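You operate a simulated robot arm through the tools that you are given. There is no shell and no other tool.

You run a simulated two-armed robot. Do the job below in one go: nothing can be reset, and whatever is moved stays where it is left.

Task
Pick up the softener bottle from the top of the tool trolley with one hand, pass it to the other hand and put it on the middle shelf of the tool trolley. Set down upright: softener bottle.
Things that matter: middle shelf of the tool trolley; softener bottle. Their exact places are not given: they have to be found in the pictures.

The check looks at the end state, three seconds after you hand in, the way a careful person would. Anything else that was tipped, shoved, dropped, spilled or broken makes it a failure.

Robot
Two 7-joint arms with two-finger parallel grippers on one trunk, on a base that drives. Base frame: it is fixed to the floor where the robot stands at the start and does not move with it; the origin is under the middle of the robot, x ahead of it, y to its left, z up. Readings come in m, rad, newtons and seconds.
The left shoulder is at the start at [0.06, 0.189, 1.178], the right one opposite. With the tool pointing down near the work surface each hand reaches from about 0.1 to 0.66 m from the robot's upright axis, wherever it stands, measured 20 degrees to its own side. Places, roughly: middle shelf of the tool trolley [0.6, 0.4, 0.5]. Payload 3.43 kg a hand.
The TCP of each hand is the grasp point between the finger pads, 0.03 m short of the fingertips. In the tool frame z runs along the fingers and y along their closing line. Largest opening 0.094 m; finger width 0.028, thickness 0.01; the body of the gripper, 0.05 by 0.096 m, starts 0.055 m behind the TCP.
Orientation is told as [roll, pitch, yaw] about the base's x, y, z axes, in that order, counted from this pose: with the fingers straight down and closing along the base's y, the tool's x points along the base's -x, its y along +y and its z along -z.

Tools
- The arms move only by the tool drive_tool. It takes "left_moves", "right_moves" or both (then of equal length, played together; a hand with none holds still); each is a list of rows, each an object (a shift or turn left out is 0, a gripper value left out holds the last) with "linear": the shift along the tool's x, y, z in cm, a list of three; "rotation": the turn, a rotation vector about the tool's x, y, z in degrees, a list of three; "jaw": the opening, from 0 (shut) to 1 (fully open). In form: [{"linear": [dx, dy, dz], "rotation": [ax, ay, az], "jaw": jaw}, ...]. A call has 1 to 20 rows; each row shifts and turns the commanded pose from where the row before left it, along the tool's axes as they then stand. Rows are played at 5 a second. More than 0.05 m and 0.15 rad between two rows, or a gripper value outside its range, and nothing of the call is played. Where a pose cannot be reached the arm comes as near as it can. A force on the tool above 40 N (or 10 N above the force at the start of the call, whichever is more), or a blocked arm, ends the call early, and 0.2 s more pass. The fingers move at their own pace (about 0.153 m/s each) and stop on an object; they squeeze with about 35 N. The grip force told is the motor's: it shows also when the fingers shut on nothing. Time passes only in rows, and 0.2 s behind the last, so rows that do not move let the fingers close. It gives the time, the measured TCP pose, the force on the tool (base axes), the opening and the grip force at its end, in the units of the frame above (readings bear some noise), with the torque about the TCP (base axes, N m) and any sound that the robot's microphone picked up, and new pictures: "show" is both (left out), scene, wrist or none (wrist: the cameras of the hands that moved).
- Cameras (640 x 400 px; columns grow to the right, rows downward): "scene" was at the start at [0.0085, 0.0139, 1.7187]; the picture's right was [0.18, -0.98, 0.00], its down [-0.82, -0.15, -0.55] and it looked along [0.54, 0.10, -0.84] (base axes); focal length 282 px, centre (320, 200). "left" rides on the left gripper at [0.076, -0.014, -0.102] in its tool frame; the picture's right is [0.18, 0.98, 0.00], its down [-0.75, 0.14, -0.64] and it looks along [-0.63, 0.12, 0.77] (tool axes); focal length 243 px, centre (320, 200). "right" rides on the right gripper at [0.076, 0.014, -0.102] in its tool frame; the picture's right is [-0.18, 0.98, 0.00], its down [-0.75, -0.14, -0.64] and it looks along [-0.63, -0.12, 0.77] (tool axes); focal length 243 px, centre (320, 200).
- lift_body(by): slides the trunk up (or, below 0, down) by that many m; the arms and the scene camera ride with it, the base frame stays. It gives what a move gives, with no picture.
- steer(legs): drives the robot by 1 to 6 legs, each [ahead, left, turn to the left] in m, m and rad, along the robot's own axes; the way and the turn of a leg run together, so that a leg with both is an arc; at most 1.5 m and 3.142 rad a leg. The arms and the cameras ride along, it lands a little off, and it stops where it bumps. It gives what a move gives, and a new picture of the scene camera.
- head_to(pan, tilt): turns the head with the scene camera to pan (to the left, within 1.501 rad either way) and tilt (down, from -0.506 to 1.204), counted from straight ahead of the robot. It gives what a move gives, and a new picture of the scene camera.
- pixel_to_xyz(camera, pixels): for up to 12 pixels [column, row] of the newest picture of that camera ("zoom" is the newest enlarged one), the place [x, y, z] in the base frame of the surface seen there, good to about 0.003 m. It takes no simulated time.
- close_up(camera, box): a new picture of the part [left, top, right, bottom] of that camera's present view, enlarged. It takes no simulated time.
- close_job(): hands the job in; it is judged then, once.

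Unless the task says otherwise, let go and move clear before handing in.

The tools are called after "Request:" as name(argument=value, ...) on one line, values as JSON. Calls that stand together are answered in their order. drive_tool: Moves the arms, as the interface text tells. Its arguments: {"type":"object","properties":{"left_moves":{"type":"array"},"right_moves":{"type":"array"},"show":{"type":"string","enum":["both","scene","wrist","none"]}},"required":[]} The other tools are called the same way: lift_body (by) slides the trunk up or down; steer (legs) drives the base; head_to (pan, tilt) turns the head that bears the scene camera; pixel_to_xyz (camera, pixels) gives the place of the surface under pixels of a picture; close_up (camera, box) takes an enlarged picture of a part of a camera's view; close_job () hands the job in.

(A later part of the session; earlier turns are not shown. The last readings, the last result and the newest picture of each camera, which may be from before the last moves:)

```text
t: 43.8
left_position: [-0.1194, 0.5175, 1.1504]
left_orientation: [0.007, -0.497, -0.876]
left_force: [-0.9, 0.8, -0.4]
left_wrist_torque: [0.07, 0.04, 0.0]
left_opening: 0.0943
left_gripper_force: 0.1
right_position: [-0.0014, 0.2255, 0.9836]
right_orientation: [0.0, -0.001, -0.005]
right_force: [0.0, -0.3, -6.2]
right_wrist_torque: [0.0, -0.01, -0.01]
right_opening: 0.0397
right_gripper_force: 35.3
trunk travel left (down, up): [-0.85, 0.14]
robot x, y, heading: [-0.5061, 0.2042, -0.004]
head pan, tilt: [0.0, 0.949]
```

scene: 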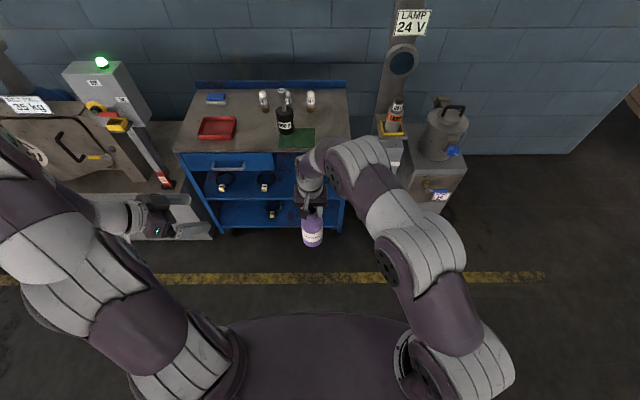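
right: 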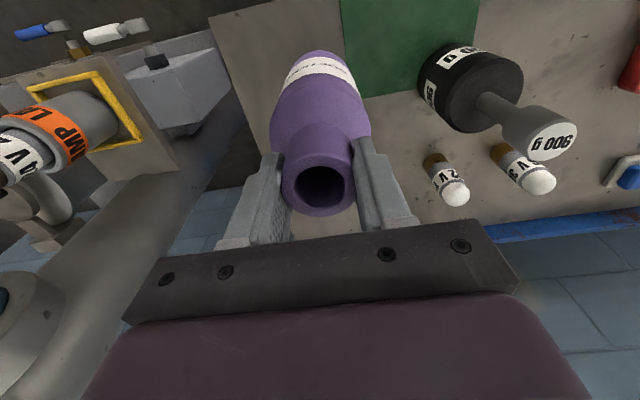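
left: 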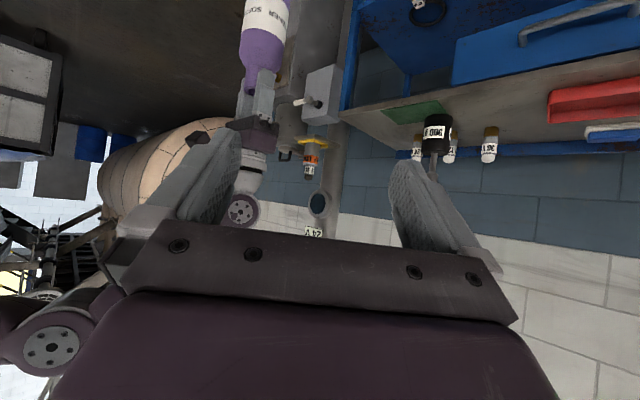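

Commands continue from the pose actually reached (now pitch -28°, at (-0.119, 0.518, 1.150)). I'll move the left hand down and inward to a standoff 17 cm from the bottle and then pitch it up there, where the forearm lies better.

Request:
drive_tool(left_moves=[{"linear": [0.16, -1.2, 3.7]}, {"linear": [0.16, -1.2, 3.7]}, {"linear": [0.16, -1.2, 3.7]}, {"linear": [0.16, -1.2, 3.7]}, {"linear": [0.16, -1.2, 3.7]}, {"linear": [0.16, -1.2, 3.7]}, {"linear": [0.16, -1.2, 3.7]}, {"linear": [0.16, -1.2, 3.6]}, {"rotation": [0, -7, 0]}, {"rotation": [0, -7, 0]}, {"rotation": [0, -7, 0]}, {"rotation": [0, -7, 0]}, {"rotation": [0, -7, 0]}, {"rotation": [0, -7, 0]}, {}], show="both")

```text
t: 47.0
left_position: [-0.0987, 0.3615, 0.8854]
left_orientation: [0.0, -0.985, -0.876]
left_force: [0.3, 0.7, -0.3]
left_wrist_torque: [-0.02, -0.01, 0.05]
left_opening: 0.094
left_gripper_force: 0.1
left hand out of reach, approached as far as the arm can: row 11, 12, 13, 14
right_position: [-0.0017, 0.2259, 0.9838]
right_orientation: [-0.002, -0.001, -0.006]
right_force: [-1.0, -0.5, -5.9]
right_wrist_torque: [0.0, 0.02, 0.02]
right_opening: 0.0396
right_gripper_force: 34.7
trunk travel left (down, up): [-0.85, 0.14]
robot x, y, heading: [-0.5013, 0.1996, -0.005]
head pan, tilt: [0.0, 0.949]
```

scene: 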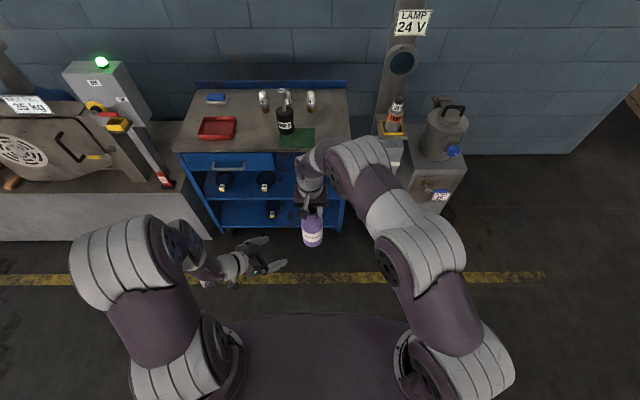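
left: 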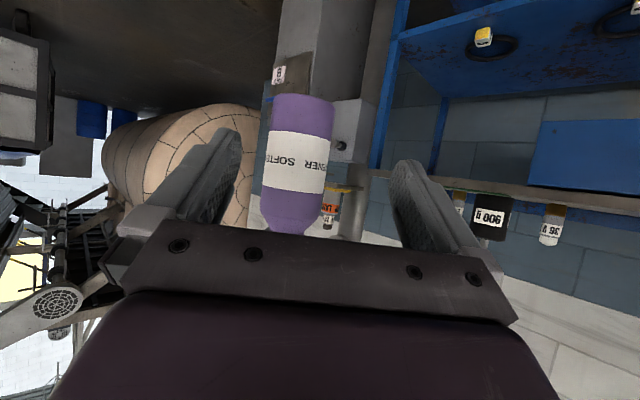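

The left hand is at pitch -56° about 17 cm from the bottle, which appears at column ≈298 in its view, 1.2 cm to its right side as the numbers also say. I'll shift 1.2 cm sideways and 8 cm closer, then try to pitch up 14° more.

Request:
drive_tool(left_moves=[{"linear": [-1.48, -0.4, 2.22]}, {"linear": [-1.48, -0.4, 2.22]}, {"linear": [-1.48, -0.4, 2.22]}, {"rotation": [0, -7, 0]}, {"rotation": [0, -7, 0]}, {}, {}], show="both")

Request:
close_up(camera="scene", box=[200, 130, 400, 290])

```text
t: 48.6
left_position: [-0.031, 0.2858, 0.8773]
left_orientation: [0.007, -1.101, -0.877]
left_force: [0.0, 0.0, 0.8]
left_wrist_torque: [0.0, 0.0, 0.0]
left_opening: 0.0939
left_gripper_force: 0.2
left hand out of reach, approached as far as the arm can: row 4, 5
right_position: [-0.0029, 0.2254, 0.9843]
right_orientation: [-0.001, 0.0, -0.003]
right_force: [-0.4, -0.5, -5.1]
right_wrist_torque: [-0.01, -0.01, 0.02]
right_opening: 0.0399
right_gripper_force: 35.5
trunk travel left (down, up): [-0.85, 0.14]
robot x, y, heading: [-0.5053, 0.2024, -0.007]
head pan, tilt: [0.0, 0.949]
```

scene: 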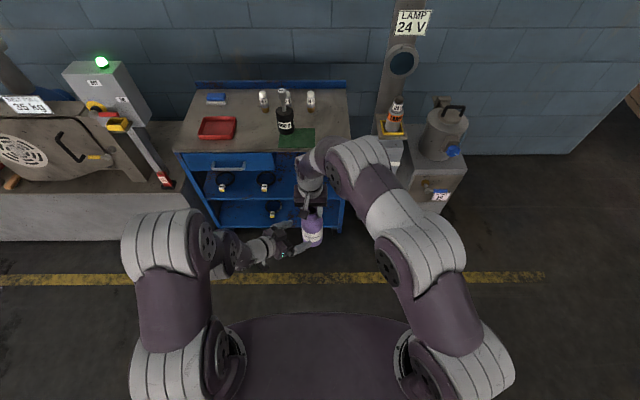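
left: 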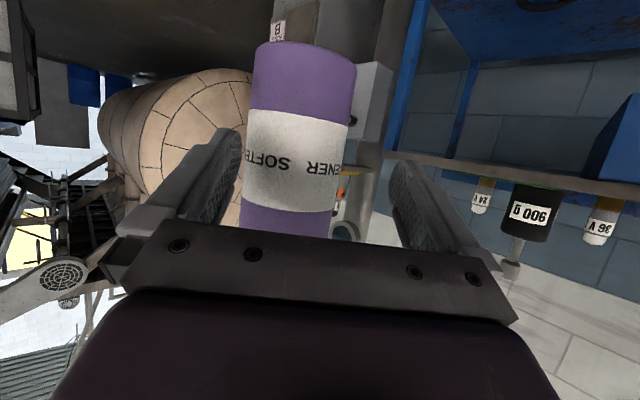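

```text
2.50 times, centred on (300, 210) of scene
```

zoom: 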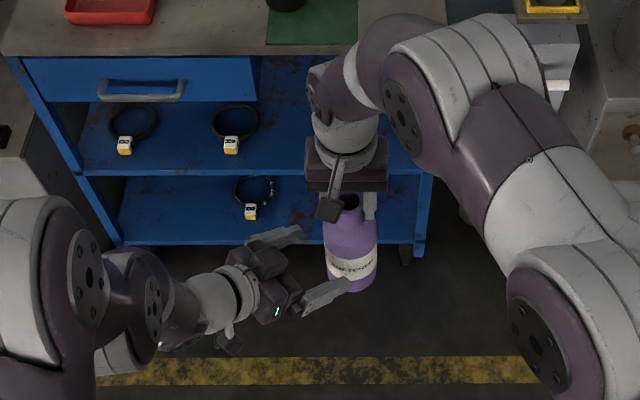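

The left hand is now tilted 27° below level and about 6.5 cm short of the bottle; the bottle sits near column 300 between pads at columns 240 and 390, so about 1.4 cm off-centre. I'll measure its surface from the left camera to correct exactly.

Request:
pixel_to_xyz(camera="left", pixels=[[255, 130], [275, 135], [300, 140], [325, 145], [345, 150], [260, 100], [350, 110], [300, 60], [290, 215], [300, 50]])

```text
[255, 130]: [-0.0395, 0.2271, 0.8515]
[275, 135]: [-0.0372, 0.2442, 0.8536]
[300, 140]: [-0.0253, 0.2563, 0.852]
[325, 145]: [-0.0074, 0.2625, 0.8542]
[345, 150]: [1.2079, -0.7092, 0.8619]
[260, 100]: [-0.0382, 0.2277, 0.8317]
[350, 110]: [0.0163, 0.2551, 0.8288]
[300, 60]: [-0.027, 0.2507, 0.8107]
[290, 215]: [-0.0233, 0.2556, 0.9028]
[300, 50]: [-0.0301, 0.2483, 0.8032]
```

The bottle axis is at about (-0.0015, 0.2245) with radius 0.039, bottom at z≈0.80. I'll shift the left hand 1.55 cm sideways to centre on it and check before closing in.

Request:
drive_tool(left_moves=[{"linear": [0, -0.8, 0]}, {"linear": [0, -0.75, 0]}, {}, {}], show="wrist")

```text
t: 49.6
left_position: [-0.0401, 0.2741, 0.8759]
left_orientation: [0.006, -1.095, -0.876]
left_force: [-0.7, -0.3, 0.0]
left_wrist_torque: [0.01, -0.03, -0.02]
left_opening: 0.094
left_gripper_force: 0.0
left hand out of reach, approached as far as the arm can: row 2
right_position: [-0.0017, 0.226, 0.984]
right_orientation: [0.0, 0.001, -0.006]
right_force: [-0.8, 0.3, -4.7]
right_wrist_torque: [0.0, -0.04, 0.01]
right_opening: 0.0398
right_gripper_force: 35.3
trunk travel left (down, up): [-0.85, 0.14]
robot x, y, heading: [-0.5006, 0.2039, -0.008]
head pan, tilt: [0.0, 0.949]
```

left: 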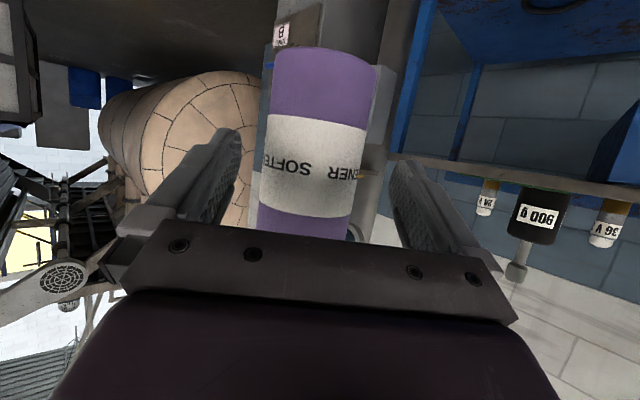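

The bottle now sits centred (offset about 2 mm, column 313 as expected). I'll advance 5 cm horizontally and 0.5 cm up so the open fingers straddle the body.

Request:
drive_tool(left_moves=[{"linear": [-0.68, -0.05, 1.06]}, {"linear": [-0.68, -0.05, 1.06]}, {"linear": [-0.68, -0.05, 1.06]}, {"linear": [-0.68, -0.05, 1.06]}, {}, {}], show="both")

Request:
close_up(camera="scene", box=[240, 170, 380, 270])

```text
t: 51.0
left_position: [-0.0095, 0.2338, 0.8807]
left_orientation: [0.004, -1.102, -0.877]
left_force: [-0.3, -0.6, -0.5]
left_wrist_torque: [-0.03, 0.0, 0.03]
left_opening: 0.0942
left_gripper_force: 0.1
right_position: [-0.001, 0.228, 0.9824]
right_orientation: [0.0, -0.001, -0.004]
right_force: [-0.6, 0.2, -5.8]
right_wrist_torque: [0.01, 0.0, -0.02]
right_opening: 0.0399
right_gripper_force: 34.8
trunk travel left (down, up): [-0.85, 0.14]
robot x, y, heading: [-0.508, 0.2035, -0.008]
head pan, tilt: [0.0, 0.949]
```

scene: 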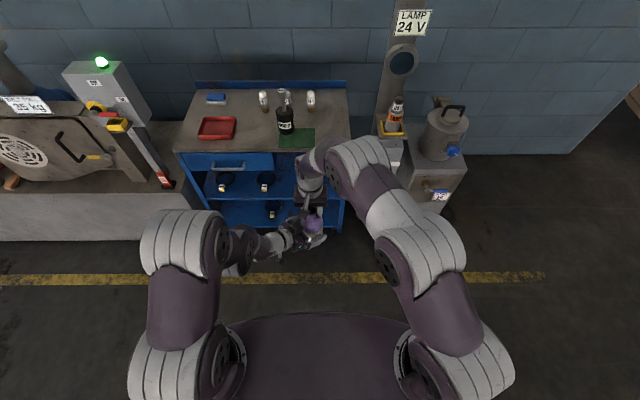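
left: 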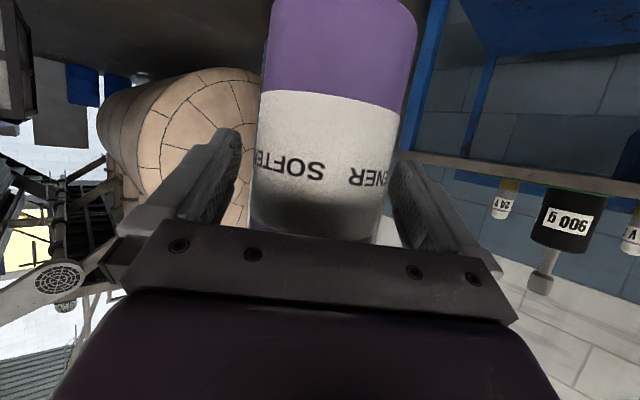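

```text
4.00 times, centred on (310, 220) of scene
```

zoom: 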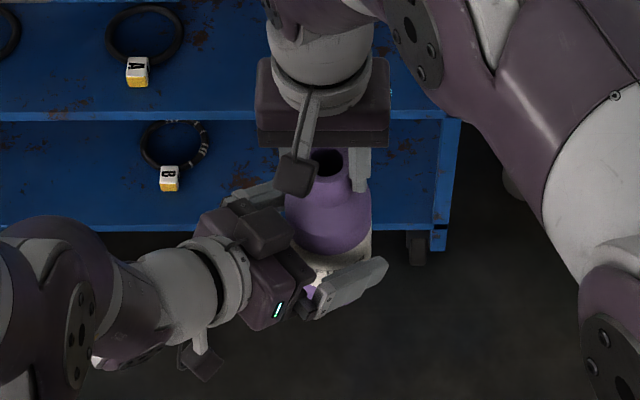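

The bottle body lies centred between the left pads (edges about columns 253 and 390, centre 321). I'll close the left gripper on it while the right still holds.

Request:
drive_tool(left_moves=[{"jaw": 0}, {}, {}, {}, {}], show="both")

Request:
close_up(camera="scene", box=[240, 170, 380, 270])

```text
t: 52.2
left_position: [-0.0092, 0.234, 0.8818]
left_orientation: [0.008, -1.102, -0.876]
left_force: [0.1, -0.1, 1.0]
left_wrist_torque: [-0.05, 0.01, -0.08]
left_opening: 0.074
left_gripper_force: 35.6
right_position: [-0.0026, 0.2271, 0.9837]
right_orientation: [0.0, 0.001, -0.004]
right_force: [0.7, 0.7, -6.0]
right_wrist_torque: [0.05, -0.01, 0.1]
right_opening: 0.0399
right_gripper_force: 34.7
trunk travel left (down, up): [-0.85, 0.14]
robot x, y, heading: [-0.502, 0.2027, -0.005]
head pan, tilt: [0.0, 0.949]
```

scene: 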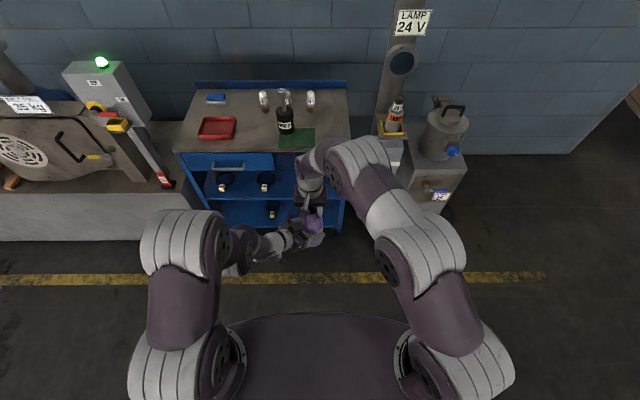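
left: 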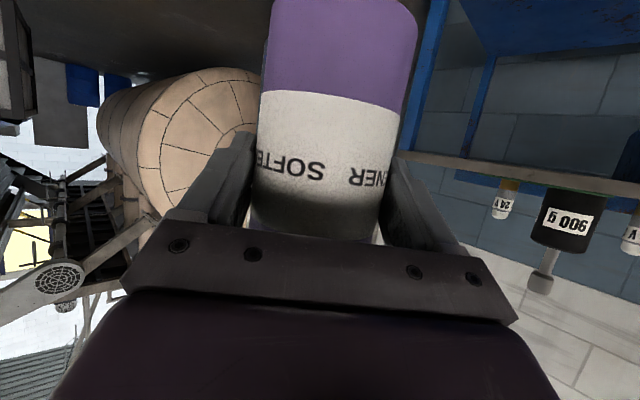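

```text
4.00 times, centred on (310, 220) of scene
```

zoom: 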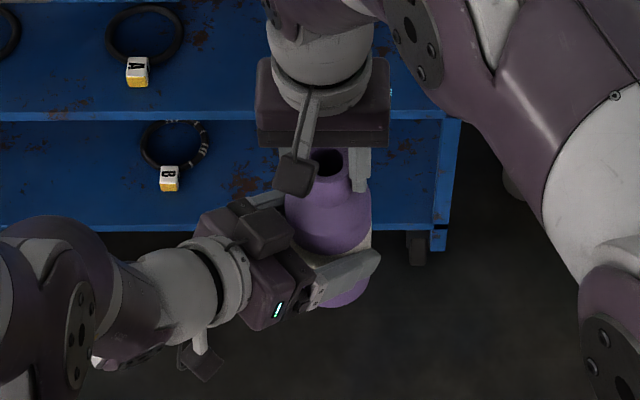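

Both hands hold the bottle (left opening 0.074 m, 35.6 N). I'll open the right fingers and let things settle, then lift the right hand straight up.

Request:
drive_tool(right_moves=[{"jaw": 0.4}, {"jaw": 0.6}, {"jaw": 0.8}, {}, {}], show="none")

Request:
drive_tool(right_moves=[{"linear": [0, 0, -1]}, {"linear": [0, 0, -2]}, {"linear": [0, 0, -2]}, {"linear": [0, 0, -2]}, {"linear": [0, 0, -3]}, {"linear": [0, 0, -3]}, {}], show="both")

Request:
close_up(camera="scene", box=[220, 130, 400, 270])

```text
t: 53.4
left_position: [-0.0098, 0.2337, 0.8823]
left_orientation: [0.006, -1.102, -0.876]
left_force: [0.2, 0.8, 0.6]
left_wrist_torque: [0.08, 0.03, 0.01]
left_opening: 0.0743
left_gripper_force: 34.6
right_position: [-0.0018, 0.2267, 0.9847]
right_orientation: [0.001, 0.0, -0.005]
right_force: [0.3, 1.0, -0.1]
right_wrist_torque: [-0.01, -0.01, 0.01]
right_opening: 0.0753
right_gripper_force: 0.1
trunk travel left (down, up): [-0.85, 0.14]
robot x, y, heading: [-0.5051, 0.2026, -0.003]
head pan, tilt: [0.0, 0.949]
```

```text
t: 55.0
left_position: [-0.011, 0.2335, 0.8807]
left_orientation: [0.005, -1.1, -0.878]
left_force: [-0.1, -0.4, 0.0]
left_wrist_torque: [0.08, 0.04, 0.0]
left_opening: 0.0743
left_gripper_force: 35.2
right_position: [-0.0027, 0.2258, 1.1136]
right_orientation: [0.0, 0.001, -0.006]
right_force: [0.0, 0.9, -0.5]
right_wrist_torque: [0.02, 0.02, 0.0]
right_opening: 0.0751
right_gripper_force: 0.1
trunk travel left (down, up): [-0.85, 0.14]
robot x, y, heading: [-0.5019, 0.2005, -0.009]
head pan, tilt: [0.0, 0.949]
```

scene: 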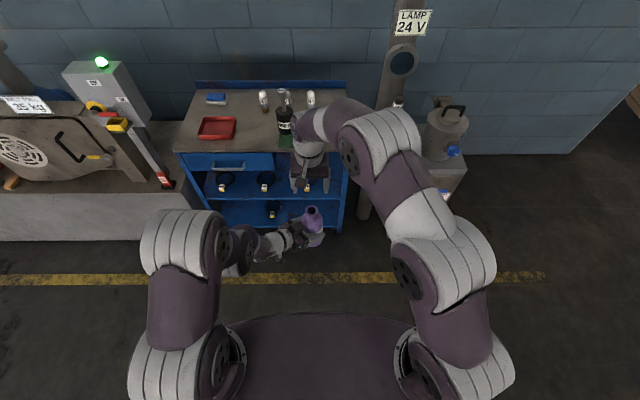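
right: 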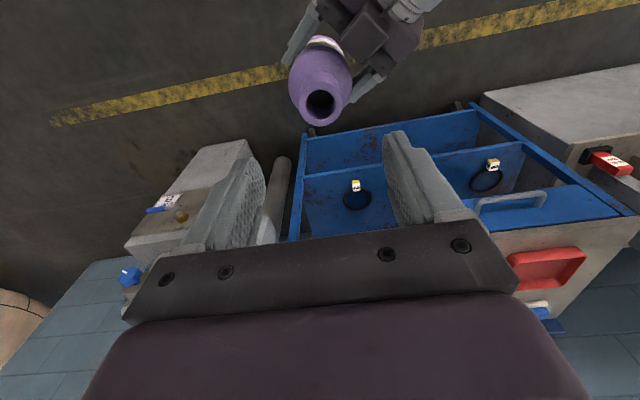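

```text
2.86 times, centred on (310, 200) of scene
```

zoom: 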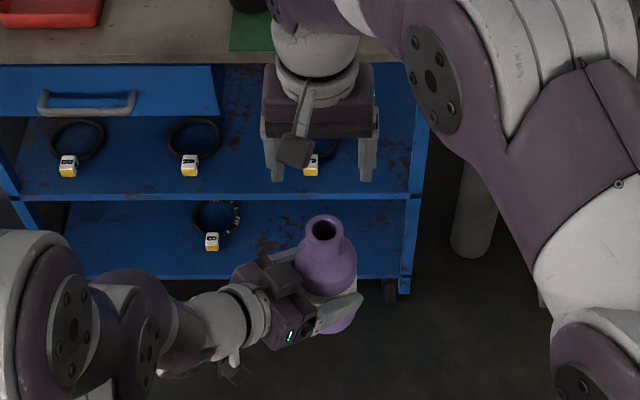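

The right hand is clear above and the bottle stays in the left hand. I'll check that it stands upright in the grip by measuring its rim from the right wrist camera.

Request:
close_up(camera="right", box=[260, 10, 420, 140])

Request:
pixel_to_xyz(camera="right", pixels=[[308, 104], [332, 103], [320, 121], [320, 90], [295, 80], [345, 80], [320, 75], [320, 60]])

Request:
drive_tool(left_moves=[{}, {}], show="none")

```text
3.08 times, centred on (340, 75) of right
```

zoom: 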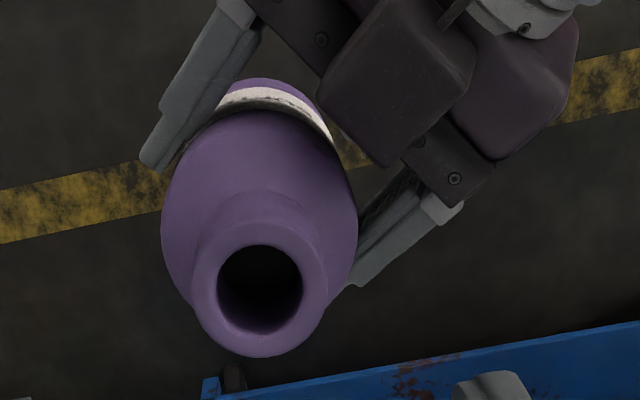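

```text
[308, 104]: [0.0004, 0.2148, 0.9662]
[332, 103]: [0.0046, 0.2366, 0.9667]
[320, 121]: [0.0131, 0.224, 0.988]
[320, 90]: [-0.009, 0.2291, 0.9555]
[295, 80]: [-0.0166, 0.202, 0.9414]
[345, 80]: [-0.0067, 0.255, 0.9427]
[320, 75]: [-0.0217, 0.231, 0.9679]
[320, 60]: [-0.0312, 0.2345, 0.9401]
```

```text
t: 55.6
left_position: [-0.0099, 0.233, 0.8801]
left_orientation: [0.006, -1.101, -0.876]
left_force: [-0.3, 0.5, 0.2]
left_wrist_torque: [0.04, 0.01, 0.0]
left_opening: 0.0743
left_gripper_force: 35.3
right_position: [-0.0021, 0.2254, 1.1133]
right_orientation: [0.0, -0.001, -0.006]
right_force: [0.2, -0.1, -0.4]
right_wrist_torque: [0.02, 0.02, 0.0]
right_opening: 0.075
right_gripper_force: 0.1
trunk travel left (down, up): [-0.85, 0.14]
robot x, y, heading: [-0.5026, 0.2052, -0.005]
head pan, tilt: [0.0, 0.949]
```

The rim shows in the enlargement as a ring around (260,288). The earlier points fell inside the mouth, so I'll measure the rim ring itself.

Request:
close_up(camera="right", box=[260, 10, 420, 140])

Request:
pixel_to_xyz(camera="zoom", pixels=[[206, 290], [312, 285], [258, 345], [262, 236], [220, 330], [298, 325], [222, 250], [300, 248], [170, 220], [350, 215]])

Request:
close_up(camera="scene", box=[280, 195, 350, 255])

```text
3.08 times, centred on (340, 75) of right
```

zoom: 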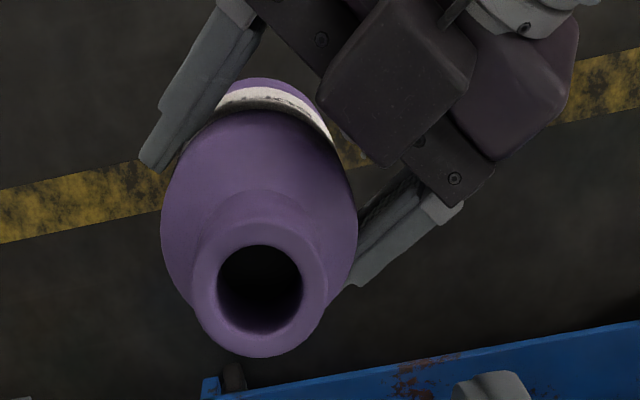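

```text
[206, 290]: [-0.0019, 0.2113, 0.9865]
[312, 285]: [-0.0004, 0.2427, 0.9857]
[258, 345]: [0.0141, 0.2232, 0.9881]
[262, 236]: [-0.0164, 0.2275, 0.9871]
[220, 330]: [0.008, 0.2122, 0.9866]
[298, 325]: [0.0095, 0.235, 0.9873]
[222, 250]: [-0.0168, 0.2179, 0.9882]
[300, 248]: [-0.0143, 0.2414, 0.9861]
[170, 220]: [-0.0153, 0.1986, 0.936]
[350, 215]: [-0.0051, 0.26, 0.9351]
```

```text
6.67 times, centred on (315, 225) of scene
```

zoom: 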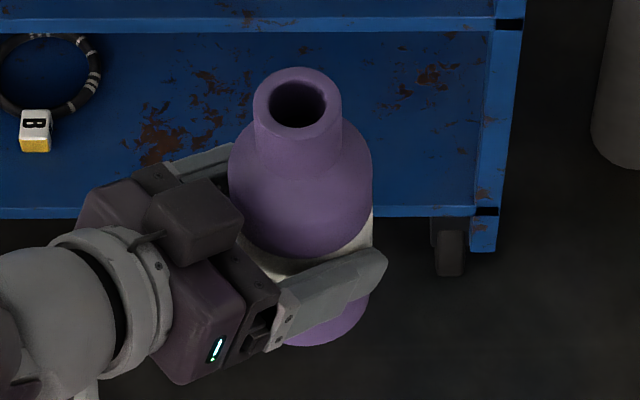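

The rim is level (z 0.9865–0.988 all around) and centred at (-0.0015, 0.2265), so the bottle is upright in the left hand with its bottom at about z 0.801. I'll draw the right hand back and to the right, out of the way, and check a block on top of the left gripper.

Request:
pixel_to_xyz(camera="zoom", pixels=[[195, 205], [230, 195], [170, 200], [200, 245], [120, 205], [335, 290], [105, 250], [150, 180]])

Request:
drive_tool(right_moves=[{"linear": [0, 0, -2]}, {"linear": [0, 0, -2]}, {"linear": [2.9, -3.6, 0]}, {"linear": [2.9, -3.6, 0]}, {"linear": [2.9, -3.6, 0]}, {"linear": [2.9, -3.6, 0]}, {"linear": [2.9, -3.6, 0]}, {"linear": [2.9, -3.6, 0]}, {"linear": [2.9, -3.6, 0]}, {}], show="scene")

```text
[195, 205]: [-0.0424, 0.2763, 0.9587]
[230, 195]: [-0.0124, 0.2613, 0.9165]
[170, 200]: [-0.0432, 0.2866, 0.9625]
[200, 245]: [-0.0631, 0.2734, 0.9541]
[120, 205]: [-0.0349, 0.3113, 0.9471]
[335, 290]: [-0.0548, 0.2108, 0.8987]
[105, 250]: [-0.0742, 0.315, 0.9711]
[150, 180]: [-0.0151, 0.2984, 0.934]
```

```text
t: 57.8
left_position: [-0.0091, 0.2342, 0.8799]
left_orientation: [0.004, -1.101, -0.874]
left_force: [0.2, 0.4, 0.3]
left_wrist_torque: [0.04, 0.04, -0.02]
left_opening: 0.0743
left_gripper_force: 35.0
right_position: [-0.2067, -0.0246, 1.1492]
right_orientation: [0.001, 0.003, -0.005]
right_force: [-0.5, 0.3, -0.1]
right_wrist_torque: [-0.01, 0.01, 0.0]
right_opening: 0.075
right_gripper_force: 0.2
right hand out of reach, approached as far as the arm can: row 2
trunk travel left (down, up): [-0.85, 0.14]
robot x, y, heading: [-0.505, 0.2031, -0.009]
head pan, tilt: [0.0, 0.949]
```

scene: 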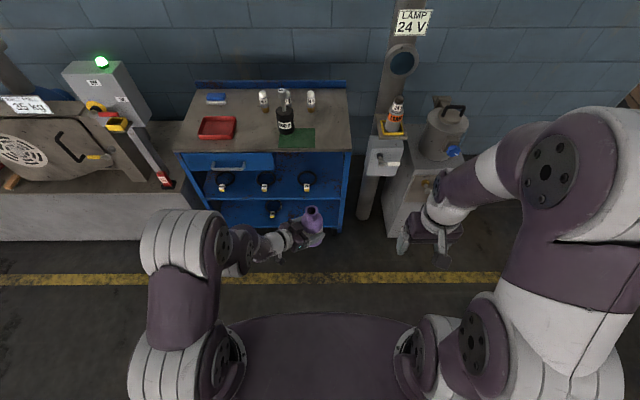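

The right hand is out of the way at (-0.207, -0.025, 1.149), and the block on the left gripper's top reaches about 8 cm above its TCP. I'll start turning the left hand (with the bottle kept upright) about the vertical towards straight ahead, shifting it outward, in small steps.

Request:
drive_tool(left_moves=[{"linear": [0.41, 2.05, -0.8], "rotation": [-6.24, 0, -3.17]}, {"linear": [0.28, 2.14, -0.56], "rotation": [-6.24, 0, -3.17]}, {"linear": [0.17, 2.2, -0.33], "rotation": [-6.24, 0, -3.17]}, {}], show="none")

```text
t: 58.8
left_position: [0.0198, 0.2949, 0.8806]
left_orientation: [0.007, -1.101, -0.508]
left_force: [-0.3, 0.6, -0.1]
left_wrist_torque: [0.07, 0.04, 0.02]
left_opening: 0.0739
left_gripper_force: 34.9
right_position: [-0.2064, -0.026, 1.1498]
right_orientation: [0.0, 0.001, -0.005]
right_force: [-0.4, 0.9, -0.5]
right_wrist_torque: [-0.04, -0.02, 0.01]
right_opening: 0.0754
right_gripper_force: 0.0
trunk travel left (down, up): [-0.85, 0.14]
robot x, y, heading: [-0.5074, 0.1996, -0.01]
head pan, tilt: [0.0, 0.949]
```

The turn went exactly as commanded (yaw -0.508, pitch kept at -1.101). I'll continue the remaining turn.

Request:
drive_tool(left_moves=[{"linear": [0.05, 2.23, -0.09], "rotation": [-6.24, 0, -3.17]}, {"linear": [-0.08, 2.23, 0.16], "rotation": [-6.24, 0, -3.17]}, {"linear": [-0.2, 2.19, 0.4], "rotation": [-6.24, 0, -3.17]}, {"linear": [-0.32, 2.12, 0.63], "rotation": [-6.24, 0, -3.17]}, {}], show="both")

Request:
close_up(camera="scene", box=[180, 130, 380, 290])

```text
t: 60.0
left_position: [0.0623, 0.4362, 0.8779]
left_orientation: [0.004, -1.1, -0.039]
left_force: [-0.2, 0.3, 0.2]
left_wrist_torque: [0.0, 0.12, 0.01]
left_opening: 0.0741
left_gripper_force: 35.7
left hand out of reach, approached as far as the arm can: row 2, 3, 4
right_position: [-0.2056, -0.0268, 1.1494]
right_orientation: [-0.002, 0.001, -0.006]
right_force: [0.0, -0.4, 0.5]
right_wrist_torque: [0.01, 0.0, -0.03]
right_opening: 0.0752
right_gripper_force: 0.1
trunk travel left (down, up): [-0.85, 0.14]
robot x, y, heading: [-0.5021, 0.2051, -0.005]
head pan, tilt: [0.0, 0.949]
```

scene: 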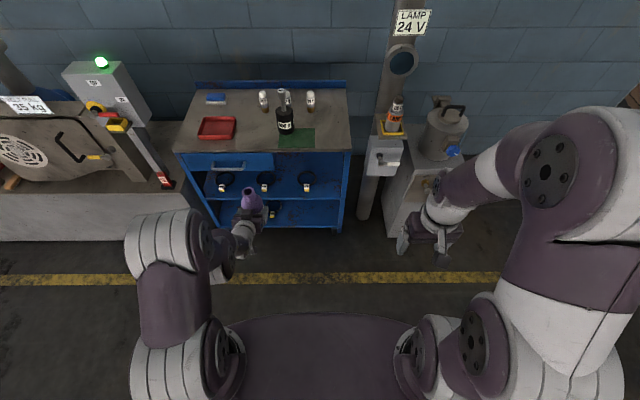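
left: 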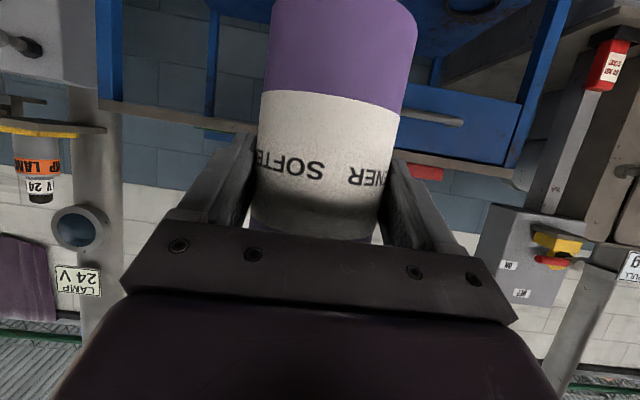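

```text
2.50 times, centred on (280, 210) of scene
```

zoom: 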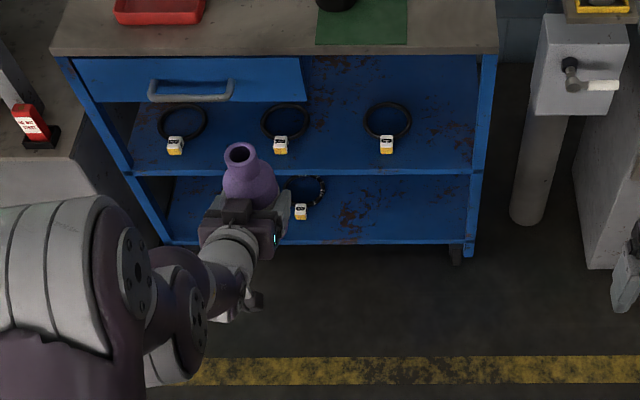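

The left hand now points straight ahead (yaw -0.04) at (0.062, 0.436, 0.878) with the bottle upright. I'll measure rings, shelf edge and drawer corner again from this closer view.

Request:
close_up(camera="scene", box=[225, 145, 345, 220])

Request:
pixel_to_xyz(camera="scene", pixels=[[301, 170], [275, 170], [290, 196], [290, 199], [310, 198], [265, 199], [300, 153], [255, 163], [272, 163], [232, 164], [215, 168], [330, 198]])

```text
5.33 times, centred on (285, 182) of scene
```

zoom: 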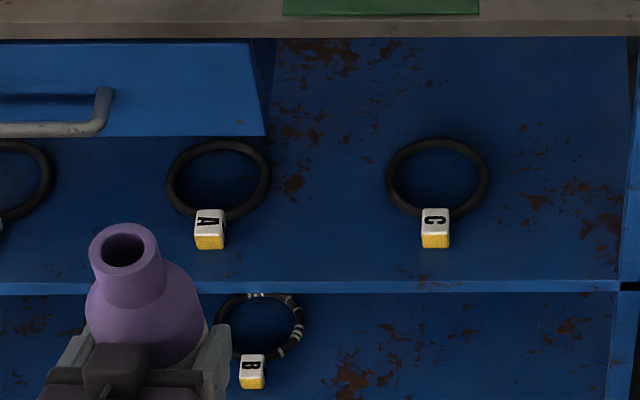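

```text
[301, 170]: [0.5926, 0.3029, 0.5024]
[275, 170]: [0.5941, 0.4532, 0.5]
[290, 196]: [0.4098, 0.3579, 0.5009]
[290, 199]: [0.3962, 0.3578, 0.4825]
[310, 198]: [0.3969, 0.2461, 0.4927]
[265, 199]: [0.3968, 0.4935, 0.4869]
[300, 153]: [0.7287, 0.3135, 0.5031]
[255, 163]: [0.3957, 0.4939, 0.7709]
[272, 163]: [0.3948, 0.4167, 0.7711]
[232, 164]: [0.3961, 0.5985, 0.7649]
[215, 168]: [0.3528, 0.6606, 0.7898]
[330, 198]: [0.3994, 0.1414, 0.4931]
```

Request:
pixel_to_xyz(camera="zoom", pixels=[[386, 180], [490, 178], [438, 138], [438, 172], [270, 180], [166, 180], [218, 140], [435, 240], [209, 240], [264, 130], [225, 270], [330, 272]])

Request:
pixel_to_xyz(camera="zoom", pixels=[[380, 180], [496, 180], [276, 180], [160, 180], [438, 134], [218, 137], [420, 225], [452, 225], [193, 225], [228, 225], [264, 70], [320, 180]])

```text
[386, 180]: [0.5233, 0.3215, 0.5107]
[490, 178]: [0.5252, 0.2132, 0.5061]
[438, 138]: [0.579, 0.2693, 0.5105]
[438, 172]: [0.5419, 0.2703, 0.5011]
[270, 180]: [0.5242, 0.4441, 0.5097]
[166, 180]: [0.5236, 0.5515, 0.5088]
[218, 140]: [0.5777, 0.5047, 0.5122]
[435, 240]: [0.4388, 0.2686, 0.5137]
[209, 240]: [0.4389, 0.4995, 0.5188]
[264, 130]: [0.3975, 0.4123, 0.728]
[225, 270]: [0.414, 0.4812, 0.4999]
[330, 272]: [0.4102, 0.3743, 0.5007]
```

```text
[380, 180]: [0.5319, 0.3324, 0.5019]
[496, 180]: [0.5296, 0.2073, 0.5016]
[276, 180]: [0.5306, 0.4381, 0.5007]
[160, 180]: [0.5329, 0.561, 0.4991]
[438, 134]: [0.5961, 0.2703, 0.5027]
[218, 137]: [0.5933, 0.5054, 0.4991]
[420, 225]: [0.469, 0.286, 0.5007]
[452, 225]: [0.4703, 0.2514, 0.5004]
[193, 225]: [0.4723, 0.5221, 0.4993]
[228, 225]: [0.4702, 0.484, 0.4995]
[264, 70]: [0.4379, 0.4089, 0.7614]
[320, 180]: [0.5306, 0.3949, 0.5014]
```

Ring C spans y 0.213–0.322 and ring A y 0.444–0.552 (both centred x≈0.525), the shelf edge is at x≈0.397 and the drawer's bottom corner is at (0.397, 0.412, 0.728). The spot (0.47, 0.383) leaves 3.5 cm all round; I'll lower the trunk so the bottle's bottom comes to about z 0.52 and then drive up to the shelf front.

Request:
lift_body(by=-0.275)

Request:
steer(legs=[[0, -0.05, 0], [0.22, 0, 0]])

Request:
close_up(camera="scene", box=[180, 100, 420, 300])

```text
t: 62.8
left_position: [0.0624, 0.4363, 0.6034]
left_orientation: [0.003, -1.104, -0.038]
left_force: [0.2, 0.6, -0.4]
left_wrist_torque: [-0.04, 0.07, 0.02]
left_opening: 0.0738
left_gripper_force: 34.3
right_position: [-0.2064, -0.0262, 0.8755]
right_orientation: [0.0, 0.0, -0.005]
right_force: [-0.6, -0.3, -0.6]
right_wrist_torque: [0.0, 0.01, 0.01]
right_opening: 0.0747
right_gripper_force: 0.0
trunk travel left (down, up): [-0.575, 0.415]
robot x, y, heading: [-0.5016, 0.2035, -0.008]
head pan, tilt: [0.0, 0.949]
```

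```text
t: 65.0
left_position: [0.2847, 0.3853, 0.6024]
left_orientation: [0.002, -1.1, -0.038]
left_force: [-0.1, 0.2, 0.8]
left_wrist_torque: [0.02, 0.02, -0.02]
left_opening: 0.0739
left_gripper_force: 34.9
right_position: [0.0161, -0.0767, 0.8755]
right_orientation: [0.0, 0.0, -0.007]
right_force: [1.0, 0.0, -0.3]
right_wrist_torque: [0.03, 0.03, 0.0]
right_opening: 0.0753
right_gripper_force: 0.2
trunk travel left (down, up): [-0.575, 0.415]
robot x, y, heading: [-0.28, 0.1534, -0.007]
head pan, tilt: [0.0, 0.949]
```

scene: 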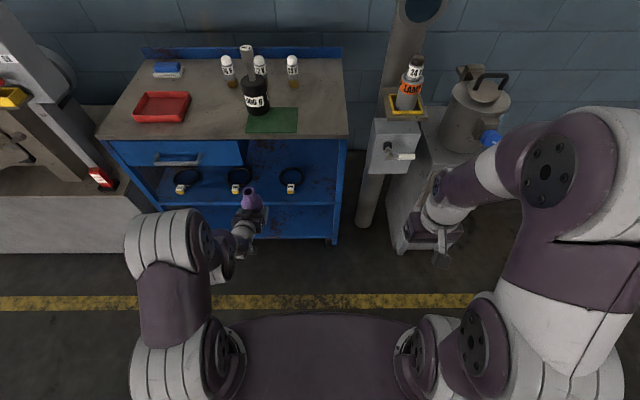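

```text
2.00 times, centred on (300, 200) of scene
```

zoom: 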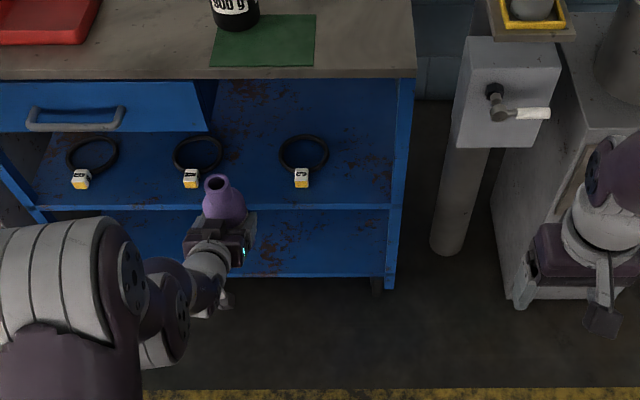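

The bottle is in front of the gap with the left TCP at (0.285, 0.385, 0.602). I'll look at it closer to get its rim and bottom heights against the shelf and drawer.

Request:
head_to(pan=0.35, tilt=0.8)

Request:
close_up(camera="scene", box=[260, 120, 400, 230])

```text
t: 65.8
left_position: [0.2838, 0.3842, 0.604]
left_orientation: [0.002, -1.101, -0.039]
left_force: [-0.6, 1.3, 0.3]
left_wrist_torque: [-0.04, 0.04, -0.02]
left_opening: 0.0741
left_gripper_force: 34.5
right_position: [0.0164, -0.0756, 0.8742]
right_orientation: [0.0, 0.001, -0.008]
right_force: [-0.1, -0.4, -0.2]
right_wrist_torque: [-0.02, -0.01, 0.03]
right_opening: 0.0751
right_gripper_force: 0.2
trunk travel left (down, up): [-0.575, 0.415]
robot x, y, heading: [-0.2837, 0.151, -0.007]
head pan, tilt: [0.351, 0.799]
```

scene: 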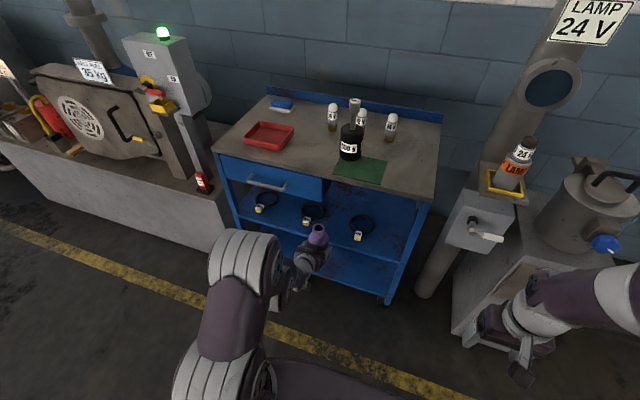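

```text
3.64 times, centred on (330, 175) of scene
```

zoom: 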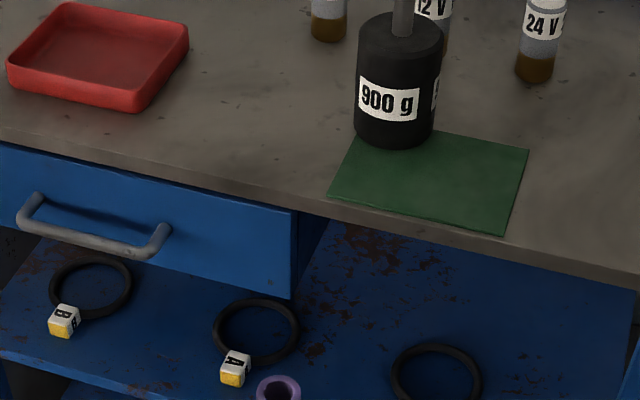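

Request:
close_up(camera="scene", box=[270, 190, 390, 300])

Request:
pixel_to_xyz(camera="zoom", pixels=[[244, 150], [276, 148], [260, 140], [260, 165], [240, 200], [290, 200], [268, 215], [265, 250], [255, 270], [310, 200]])

```text
3.64 times, centred on (330, 245) of scene
```

zoom: 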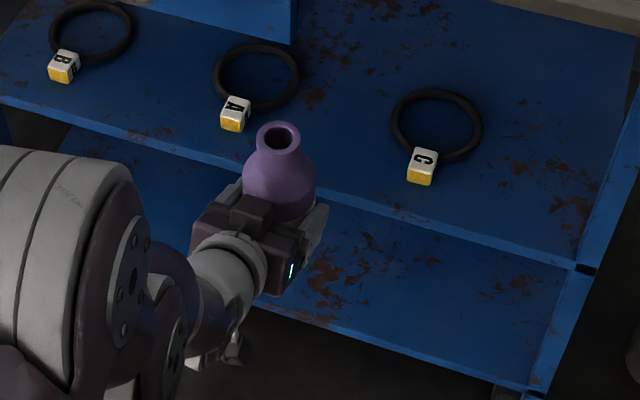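

```text
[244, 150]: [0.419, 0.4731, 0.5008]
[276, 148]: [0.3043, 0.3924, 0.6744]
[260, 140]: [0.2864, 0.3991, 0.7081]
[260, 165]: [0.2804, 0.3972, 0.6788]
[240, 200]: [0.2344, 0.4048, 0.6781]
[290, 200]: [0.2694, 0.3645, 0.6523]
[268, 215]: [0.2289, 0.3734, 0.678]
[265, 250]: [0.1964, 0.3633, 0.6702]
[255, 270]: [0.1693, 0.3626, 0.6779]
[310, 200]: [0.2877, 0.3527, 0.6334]
```

The rim in this enlargement is the ring around (279,138); I'll measure the ring points.

Request:
pixel_to_xyz(camera="zoom", pixels=[[261, 137], [297, 138], [280, 125], [277, 153], [265, 128], [294, 129], [266, 148], [291, 150], [315, 178], [250, 180]])

```text
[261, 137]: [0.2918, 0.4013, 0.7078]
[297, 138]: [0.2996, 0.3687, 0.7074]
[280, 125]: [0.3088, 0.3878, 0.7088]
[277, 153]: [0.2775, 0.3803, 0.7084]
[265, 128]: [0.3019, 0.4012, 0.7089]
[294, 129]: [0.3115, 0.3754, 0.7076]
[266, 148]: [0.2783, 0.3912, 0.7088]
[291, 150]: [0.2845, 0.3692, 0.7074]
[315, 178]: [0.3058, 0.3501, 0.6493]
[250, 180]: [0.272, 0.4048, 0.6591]
```

The rim is level at z 0.708, centred at (0.294, 0.385), so the bottom is at z≈0.522: 2 cm over the shelf and 2 cm under the drawer. I'll advance the arm horizontally 9 cm first and check.

Request:
drive_tool(left_moves=[{"linear": [-0.68, 0.04, 1.34]}, {"linear": [-0.68, 0.04, 1.34]}, {"linear": [-0.68, 0.04, 1.34]}, {"linear": [-0.68, 0.04, 1.34]}, {"linear": [-0.68, 0.04, 1.34]}, {"linear": [-0.68, 0.04, 1.34]}, {}], show="both")

Request:
close_up(camera="scene", box=[270, 180, 390, 290])

```text
t: 67.4
left_position: [0.3746, 0.3846, 0.6037]
left_orientation: [0.003, -1.1, -0.039]
left_force: [-0.6, -0.3, -0.1]
left_wrist_torque: [0.02, 0.07, 0.01]
left_opening: 0.0737
left_gripper_force: 35.3
right_position: [0.0155, -0.0773, 0.8739]
right_orientation: [0.0, 0.0, -0.008]
right_force: [-0.5, 0.9, 0.1]
right_wrist_torque: [-0.02, 0.0, 0.04]
right_opening: 0.0752
right_gripper_force: 0.1
trunk travel left (down, up): [-0.575, 0.415]
robot x, y, heading: [-0.2813, 0.1565, -0.005]
head pan, tilt: [0.351, 0.799]
```

scene: 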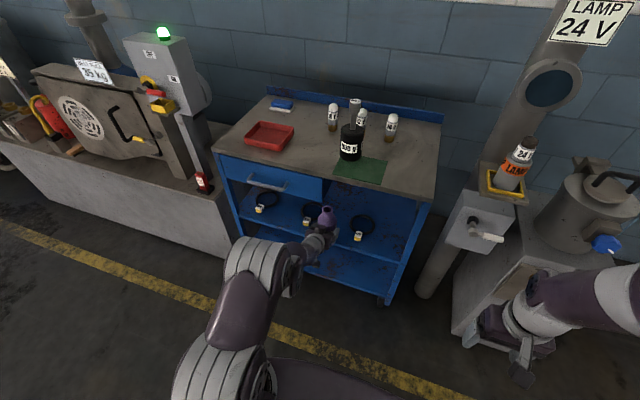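
left: 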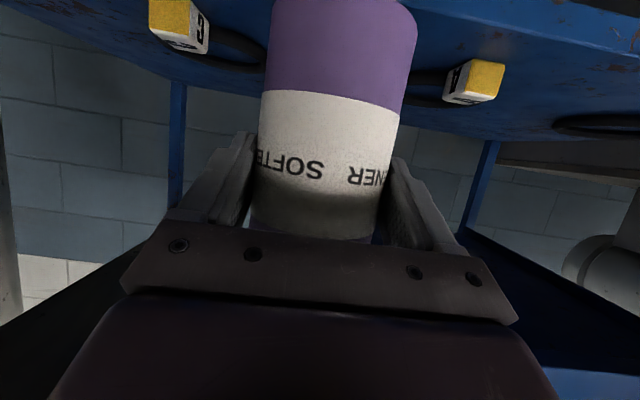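

```text
3.64 times, centred on (330, 235) of scene
```

zoom: 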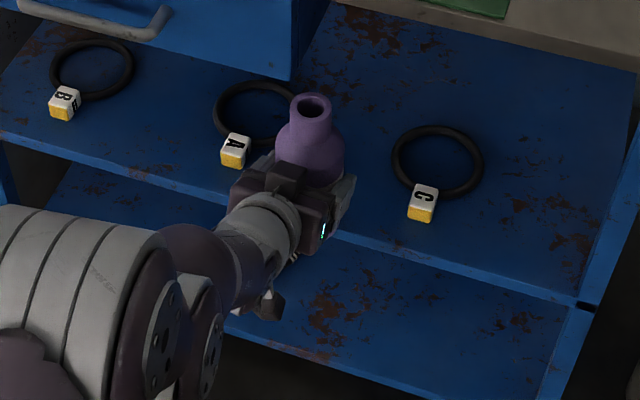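

The bottle moved straight in, with the C and A tags to either side in the left view. I'll advance the remaining 8.5 cm.

Request:
drive_tool(left_moves=[{"linear": [-0.68, 0.04, 1.34]}, {"linear": [-0.68, 0.04, 1.34]}, {"linear": [-0.68, 0.04, 1.34]}, {"linear": [-0.68, 0.04, 1.34]}, {"linear": [-0.68, 0.04, 1.34]}, {"linear": [-0.45, 0.03, 0.89]}, {}], show="both")

Request:
close_up(camera="scene", box=[270, 170, 390, 280])

```text
t: 69.0
left_position: [0.4593, 0.3828, 0.6034]
left_orientation: [0.0, -1.101, -0.037]
left_force: [0.7, 0.0, -0.5]
left_wrist_torque: [0.01, 0.07, -0.02]
left_opening: 0.0736
left_gripper_force: 35.5
right_position: [0.0153, -0.077, 0.8756]
right_orientation: [0.0, 0.0, -0.007]
right_force: [0.0, 0.9, 0.0]
right_wrist_torque: [-0.01, -0.01, 0.01]
right_opening: 0.075
right_gripper_force: 0.0
trunk travel left (down, up): [-0.575, 0.415]
robot x, y, heading: [-0.2826, 0.1543, -0.004]
head pan, tilt: [0.351, 0.799]
```

scene: 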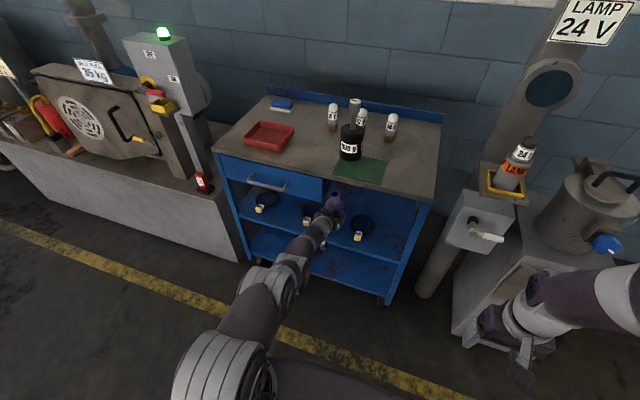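
left: 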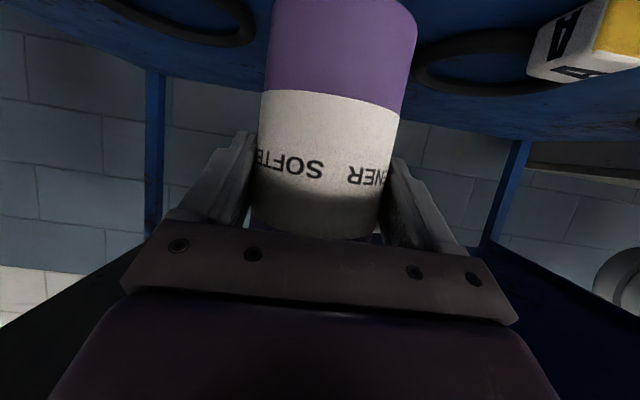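

```text
3.64 times, centred on (330, 225) of scene
```

zoom: 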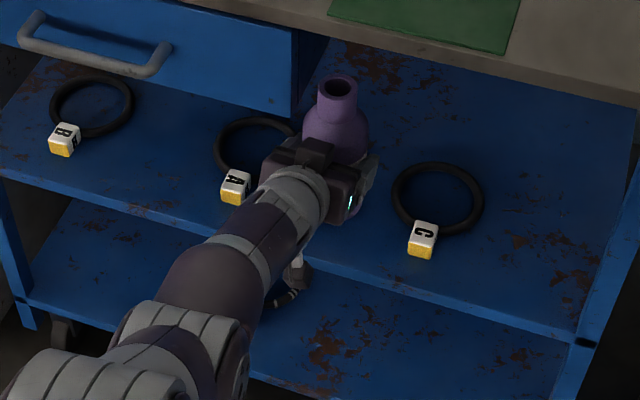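

The bottle is over the gap, with its rim near (338,88) in the enlargement. I'll measure the rim, then lower.

Request:
pixel_to_xyz(camera="zoom", pixels=[[322, 88], [355, 88], [339, 78], [337, 101], [325, 97], [351, 97], [326, 80], [352, 80], [293, 105], [300, 60]])

Request:
pixel_to_xyz(camera="left", pixels=[[250, 20], [420, 75], [330, 5], [200, 30], [460, 90], [440, 20], [275, 20], [400, 30]])

```text
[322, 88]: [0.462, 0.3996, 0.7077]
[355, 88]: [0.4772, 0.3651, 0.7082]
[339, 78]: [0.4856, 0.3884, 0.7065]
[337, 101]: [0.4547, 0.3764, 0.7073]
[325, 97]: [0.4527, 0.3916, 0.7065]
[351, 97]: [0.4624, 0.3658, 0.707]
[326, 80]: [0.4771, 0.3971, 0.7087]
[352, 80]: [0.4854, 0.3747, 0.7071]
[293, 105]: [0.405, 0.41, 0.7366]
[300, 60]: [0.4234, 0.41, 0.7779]
```

```text
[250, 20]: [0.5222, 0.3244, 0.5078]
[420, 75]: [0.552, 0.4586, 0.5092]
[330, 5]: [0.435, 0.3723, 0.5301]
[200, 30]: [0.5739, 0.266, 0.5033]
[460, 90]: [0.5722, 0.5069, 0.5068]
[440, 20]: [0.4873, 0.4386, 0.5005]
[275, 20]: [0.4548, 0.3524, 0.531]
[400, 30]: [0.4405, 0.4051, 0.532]
```

The rim centre is (0.470, 0.382) and level at z 0.7075, so about 2.1 cm remain above the shelf. I'll lower 1.6 cm slowly and read the force.

Request:
drive_tool(left_moves=[{"linear": [0.357, 0, 0.181]}, {"linear": [0.357, 0, 0.181]}, {"linear": [0.357, 0, 0.181]}, {"linear": [0.357, 0, 0.181]}, {}, {}], show="wrist")

Request:
close_up(camera="scene", box=[270, 170, 390, 280])

Request:
pixel_to_xyz(camera="zoom", pixels=[[322, 93], [355, 93], [338, 83], [336, 106], [325, 102], [351, 102]])

```text
t: 70.2
left_position: [0.4362, 0.3811, 0.5541]
left_orientation: [-0.02, -1.023, -0.02]
left_force: [-3.8, -1.9, 8.6]
left_wrist_torque: [0.33, 0.03, 0.08]
left_opening: 0.0709
left_gripper_force: 34.9
right_position: [0.0139, -0.078, 0.8751]
right_orientation: [0.001, -0.003, -0.008]
right_force: [0.6, 0.5, -0.1]
right_wrist_torque: [0.02, 0.02, 0.0]
right_opening: 0.0753
right_gripper_force: 0.1
trunk travel left (down, up): [-0.575, 0.415]
robot x, y, heading: [-0.2782, 0.154, -0.011]
head pan, tilt: [0.351, 0.799]
stopped in row 5 (left hand): the arm was blocked; the commanded pose is now the measured one
```

left: 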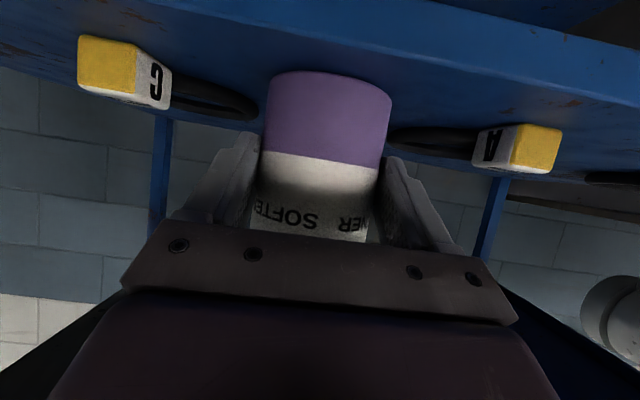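

```text
3.64 times, centred on (330, 225) of scene
```

zoom: 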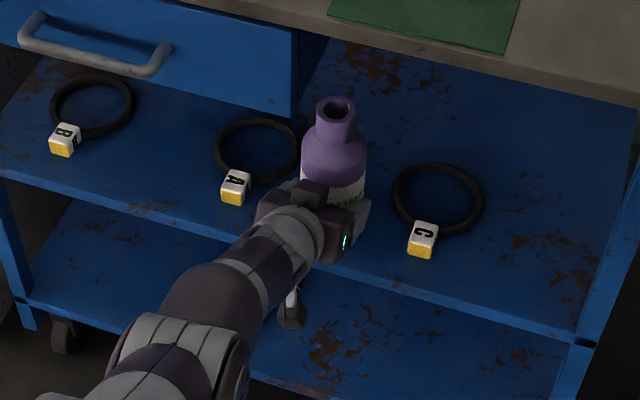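

```text
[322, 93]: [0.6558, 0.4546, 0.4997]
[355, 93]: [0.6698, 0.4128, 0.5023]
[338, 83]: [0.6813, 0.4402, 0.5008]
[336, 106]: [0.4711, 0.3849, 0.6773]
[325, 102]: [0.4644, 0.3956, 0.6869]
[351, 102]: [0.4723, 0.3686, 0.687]
```

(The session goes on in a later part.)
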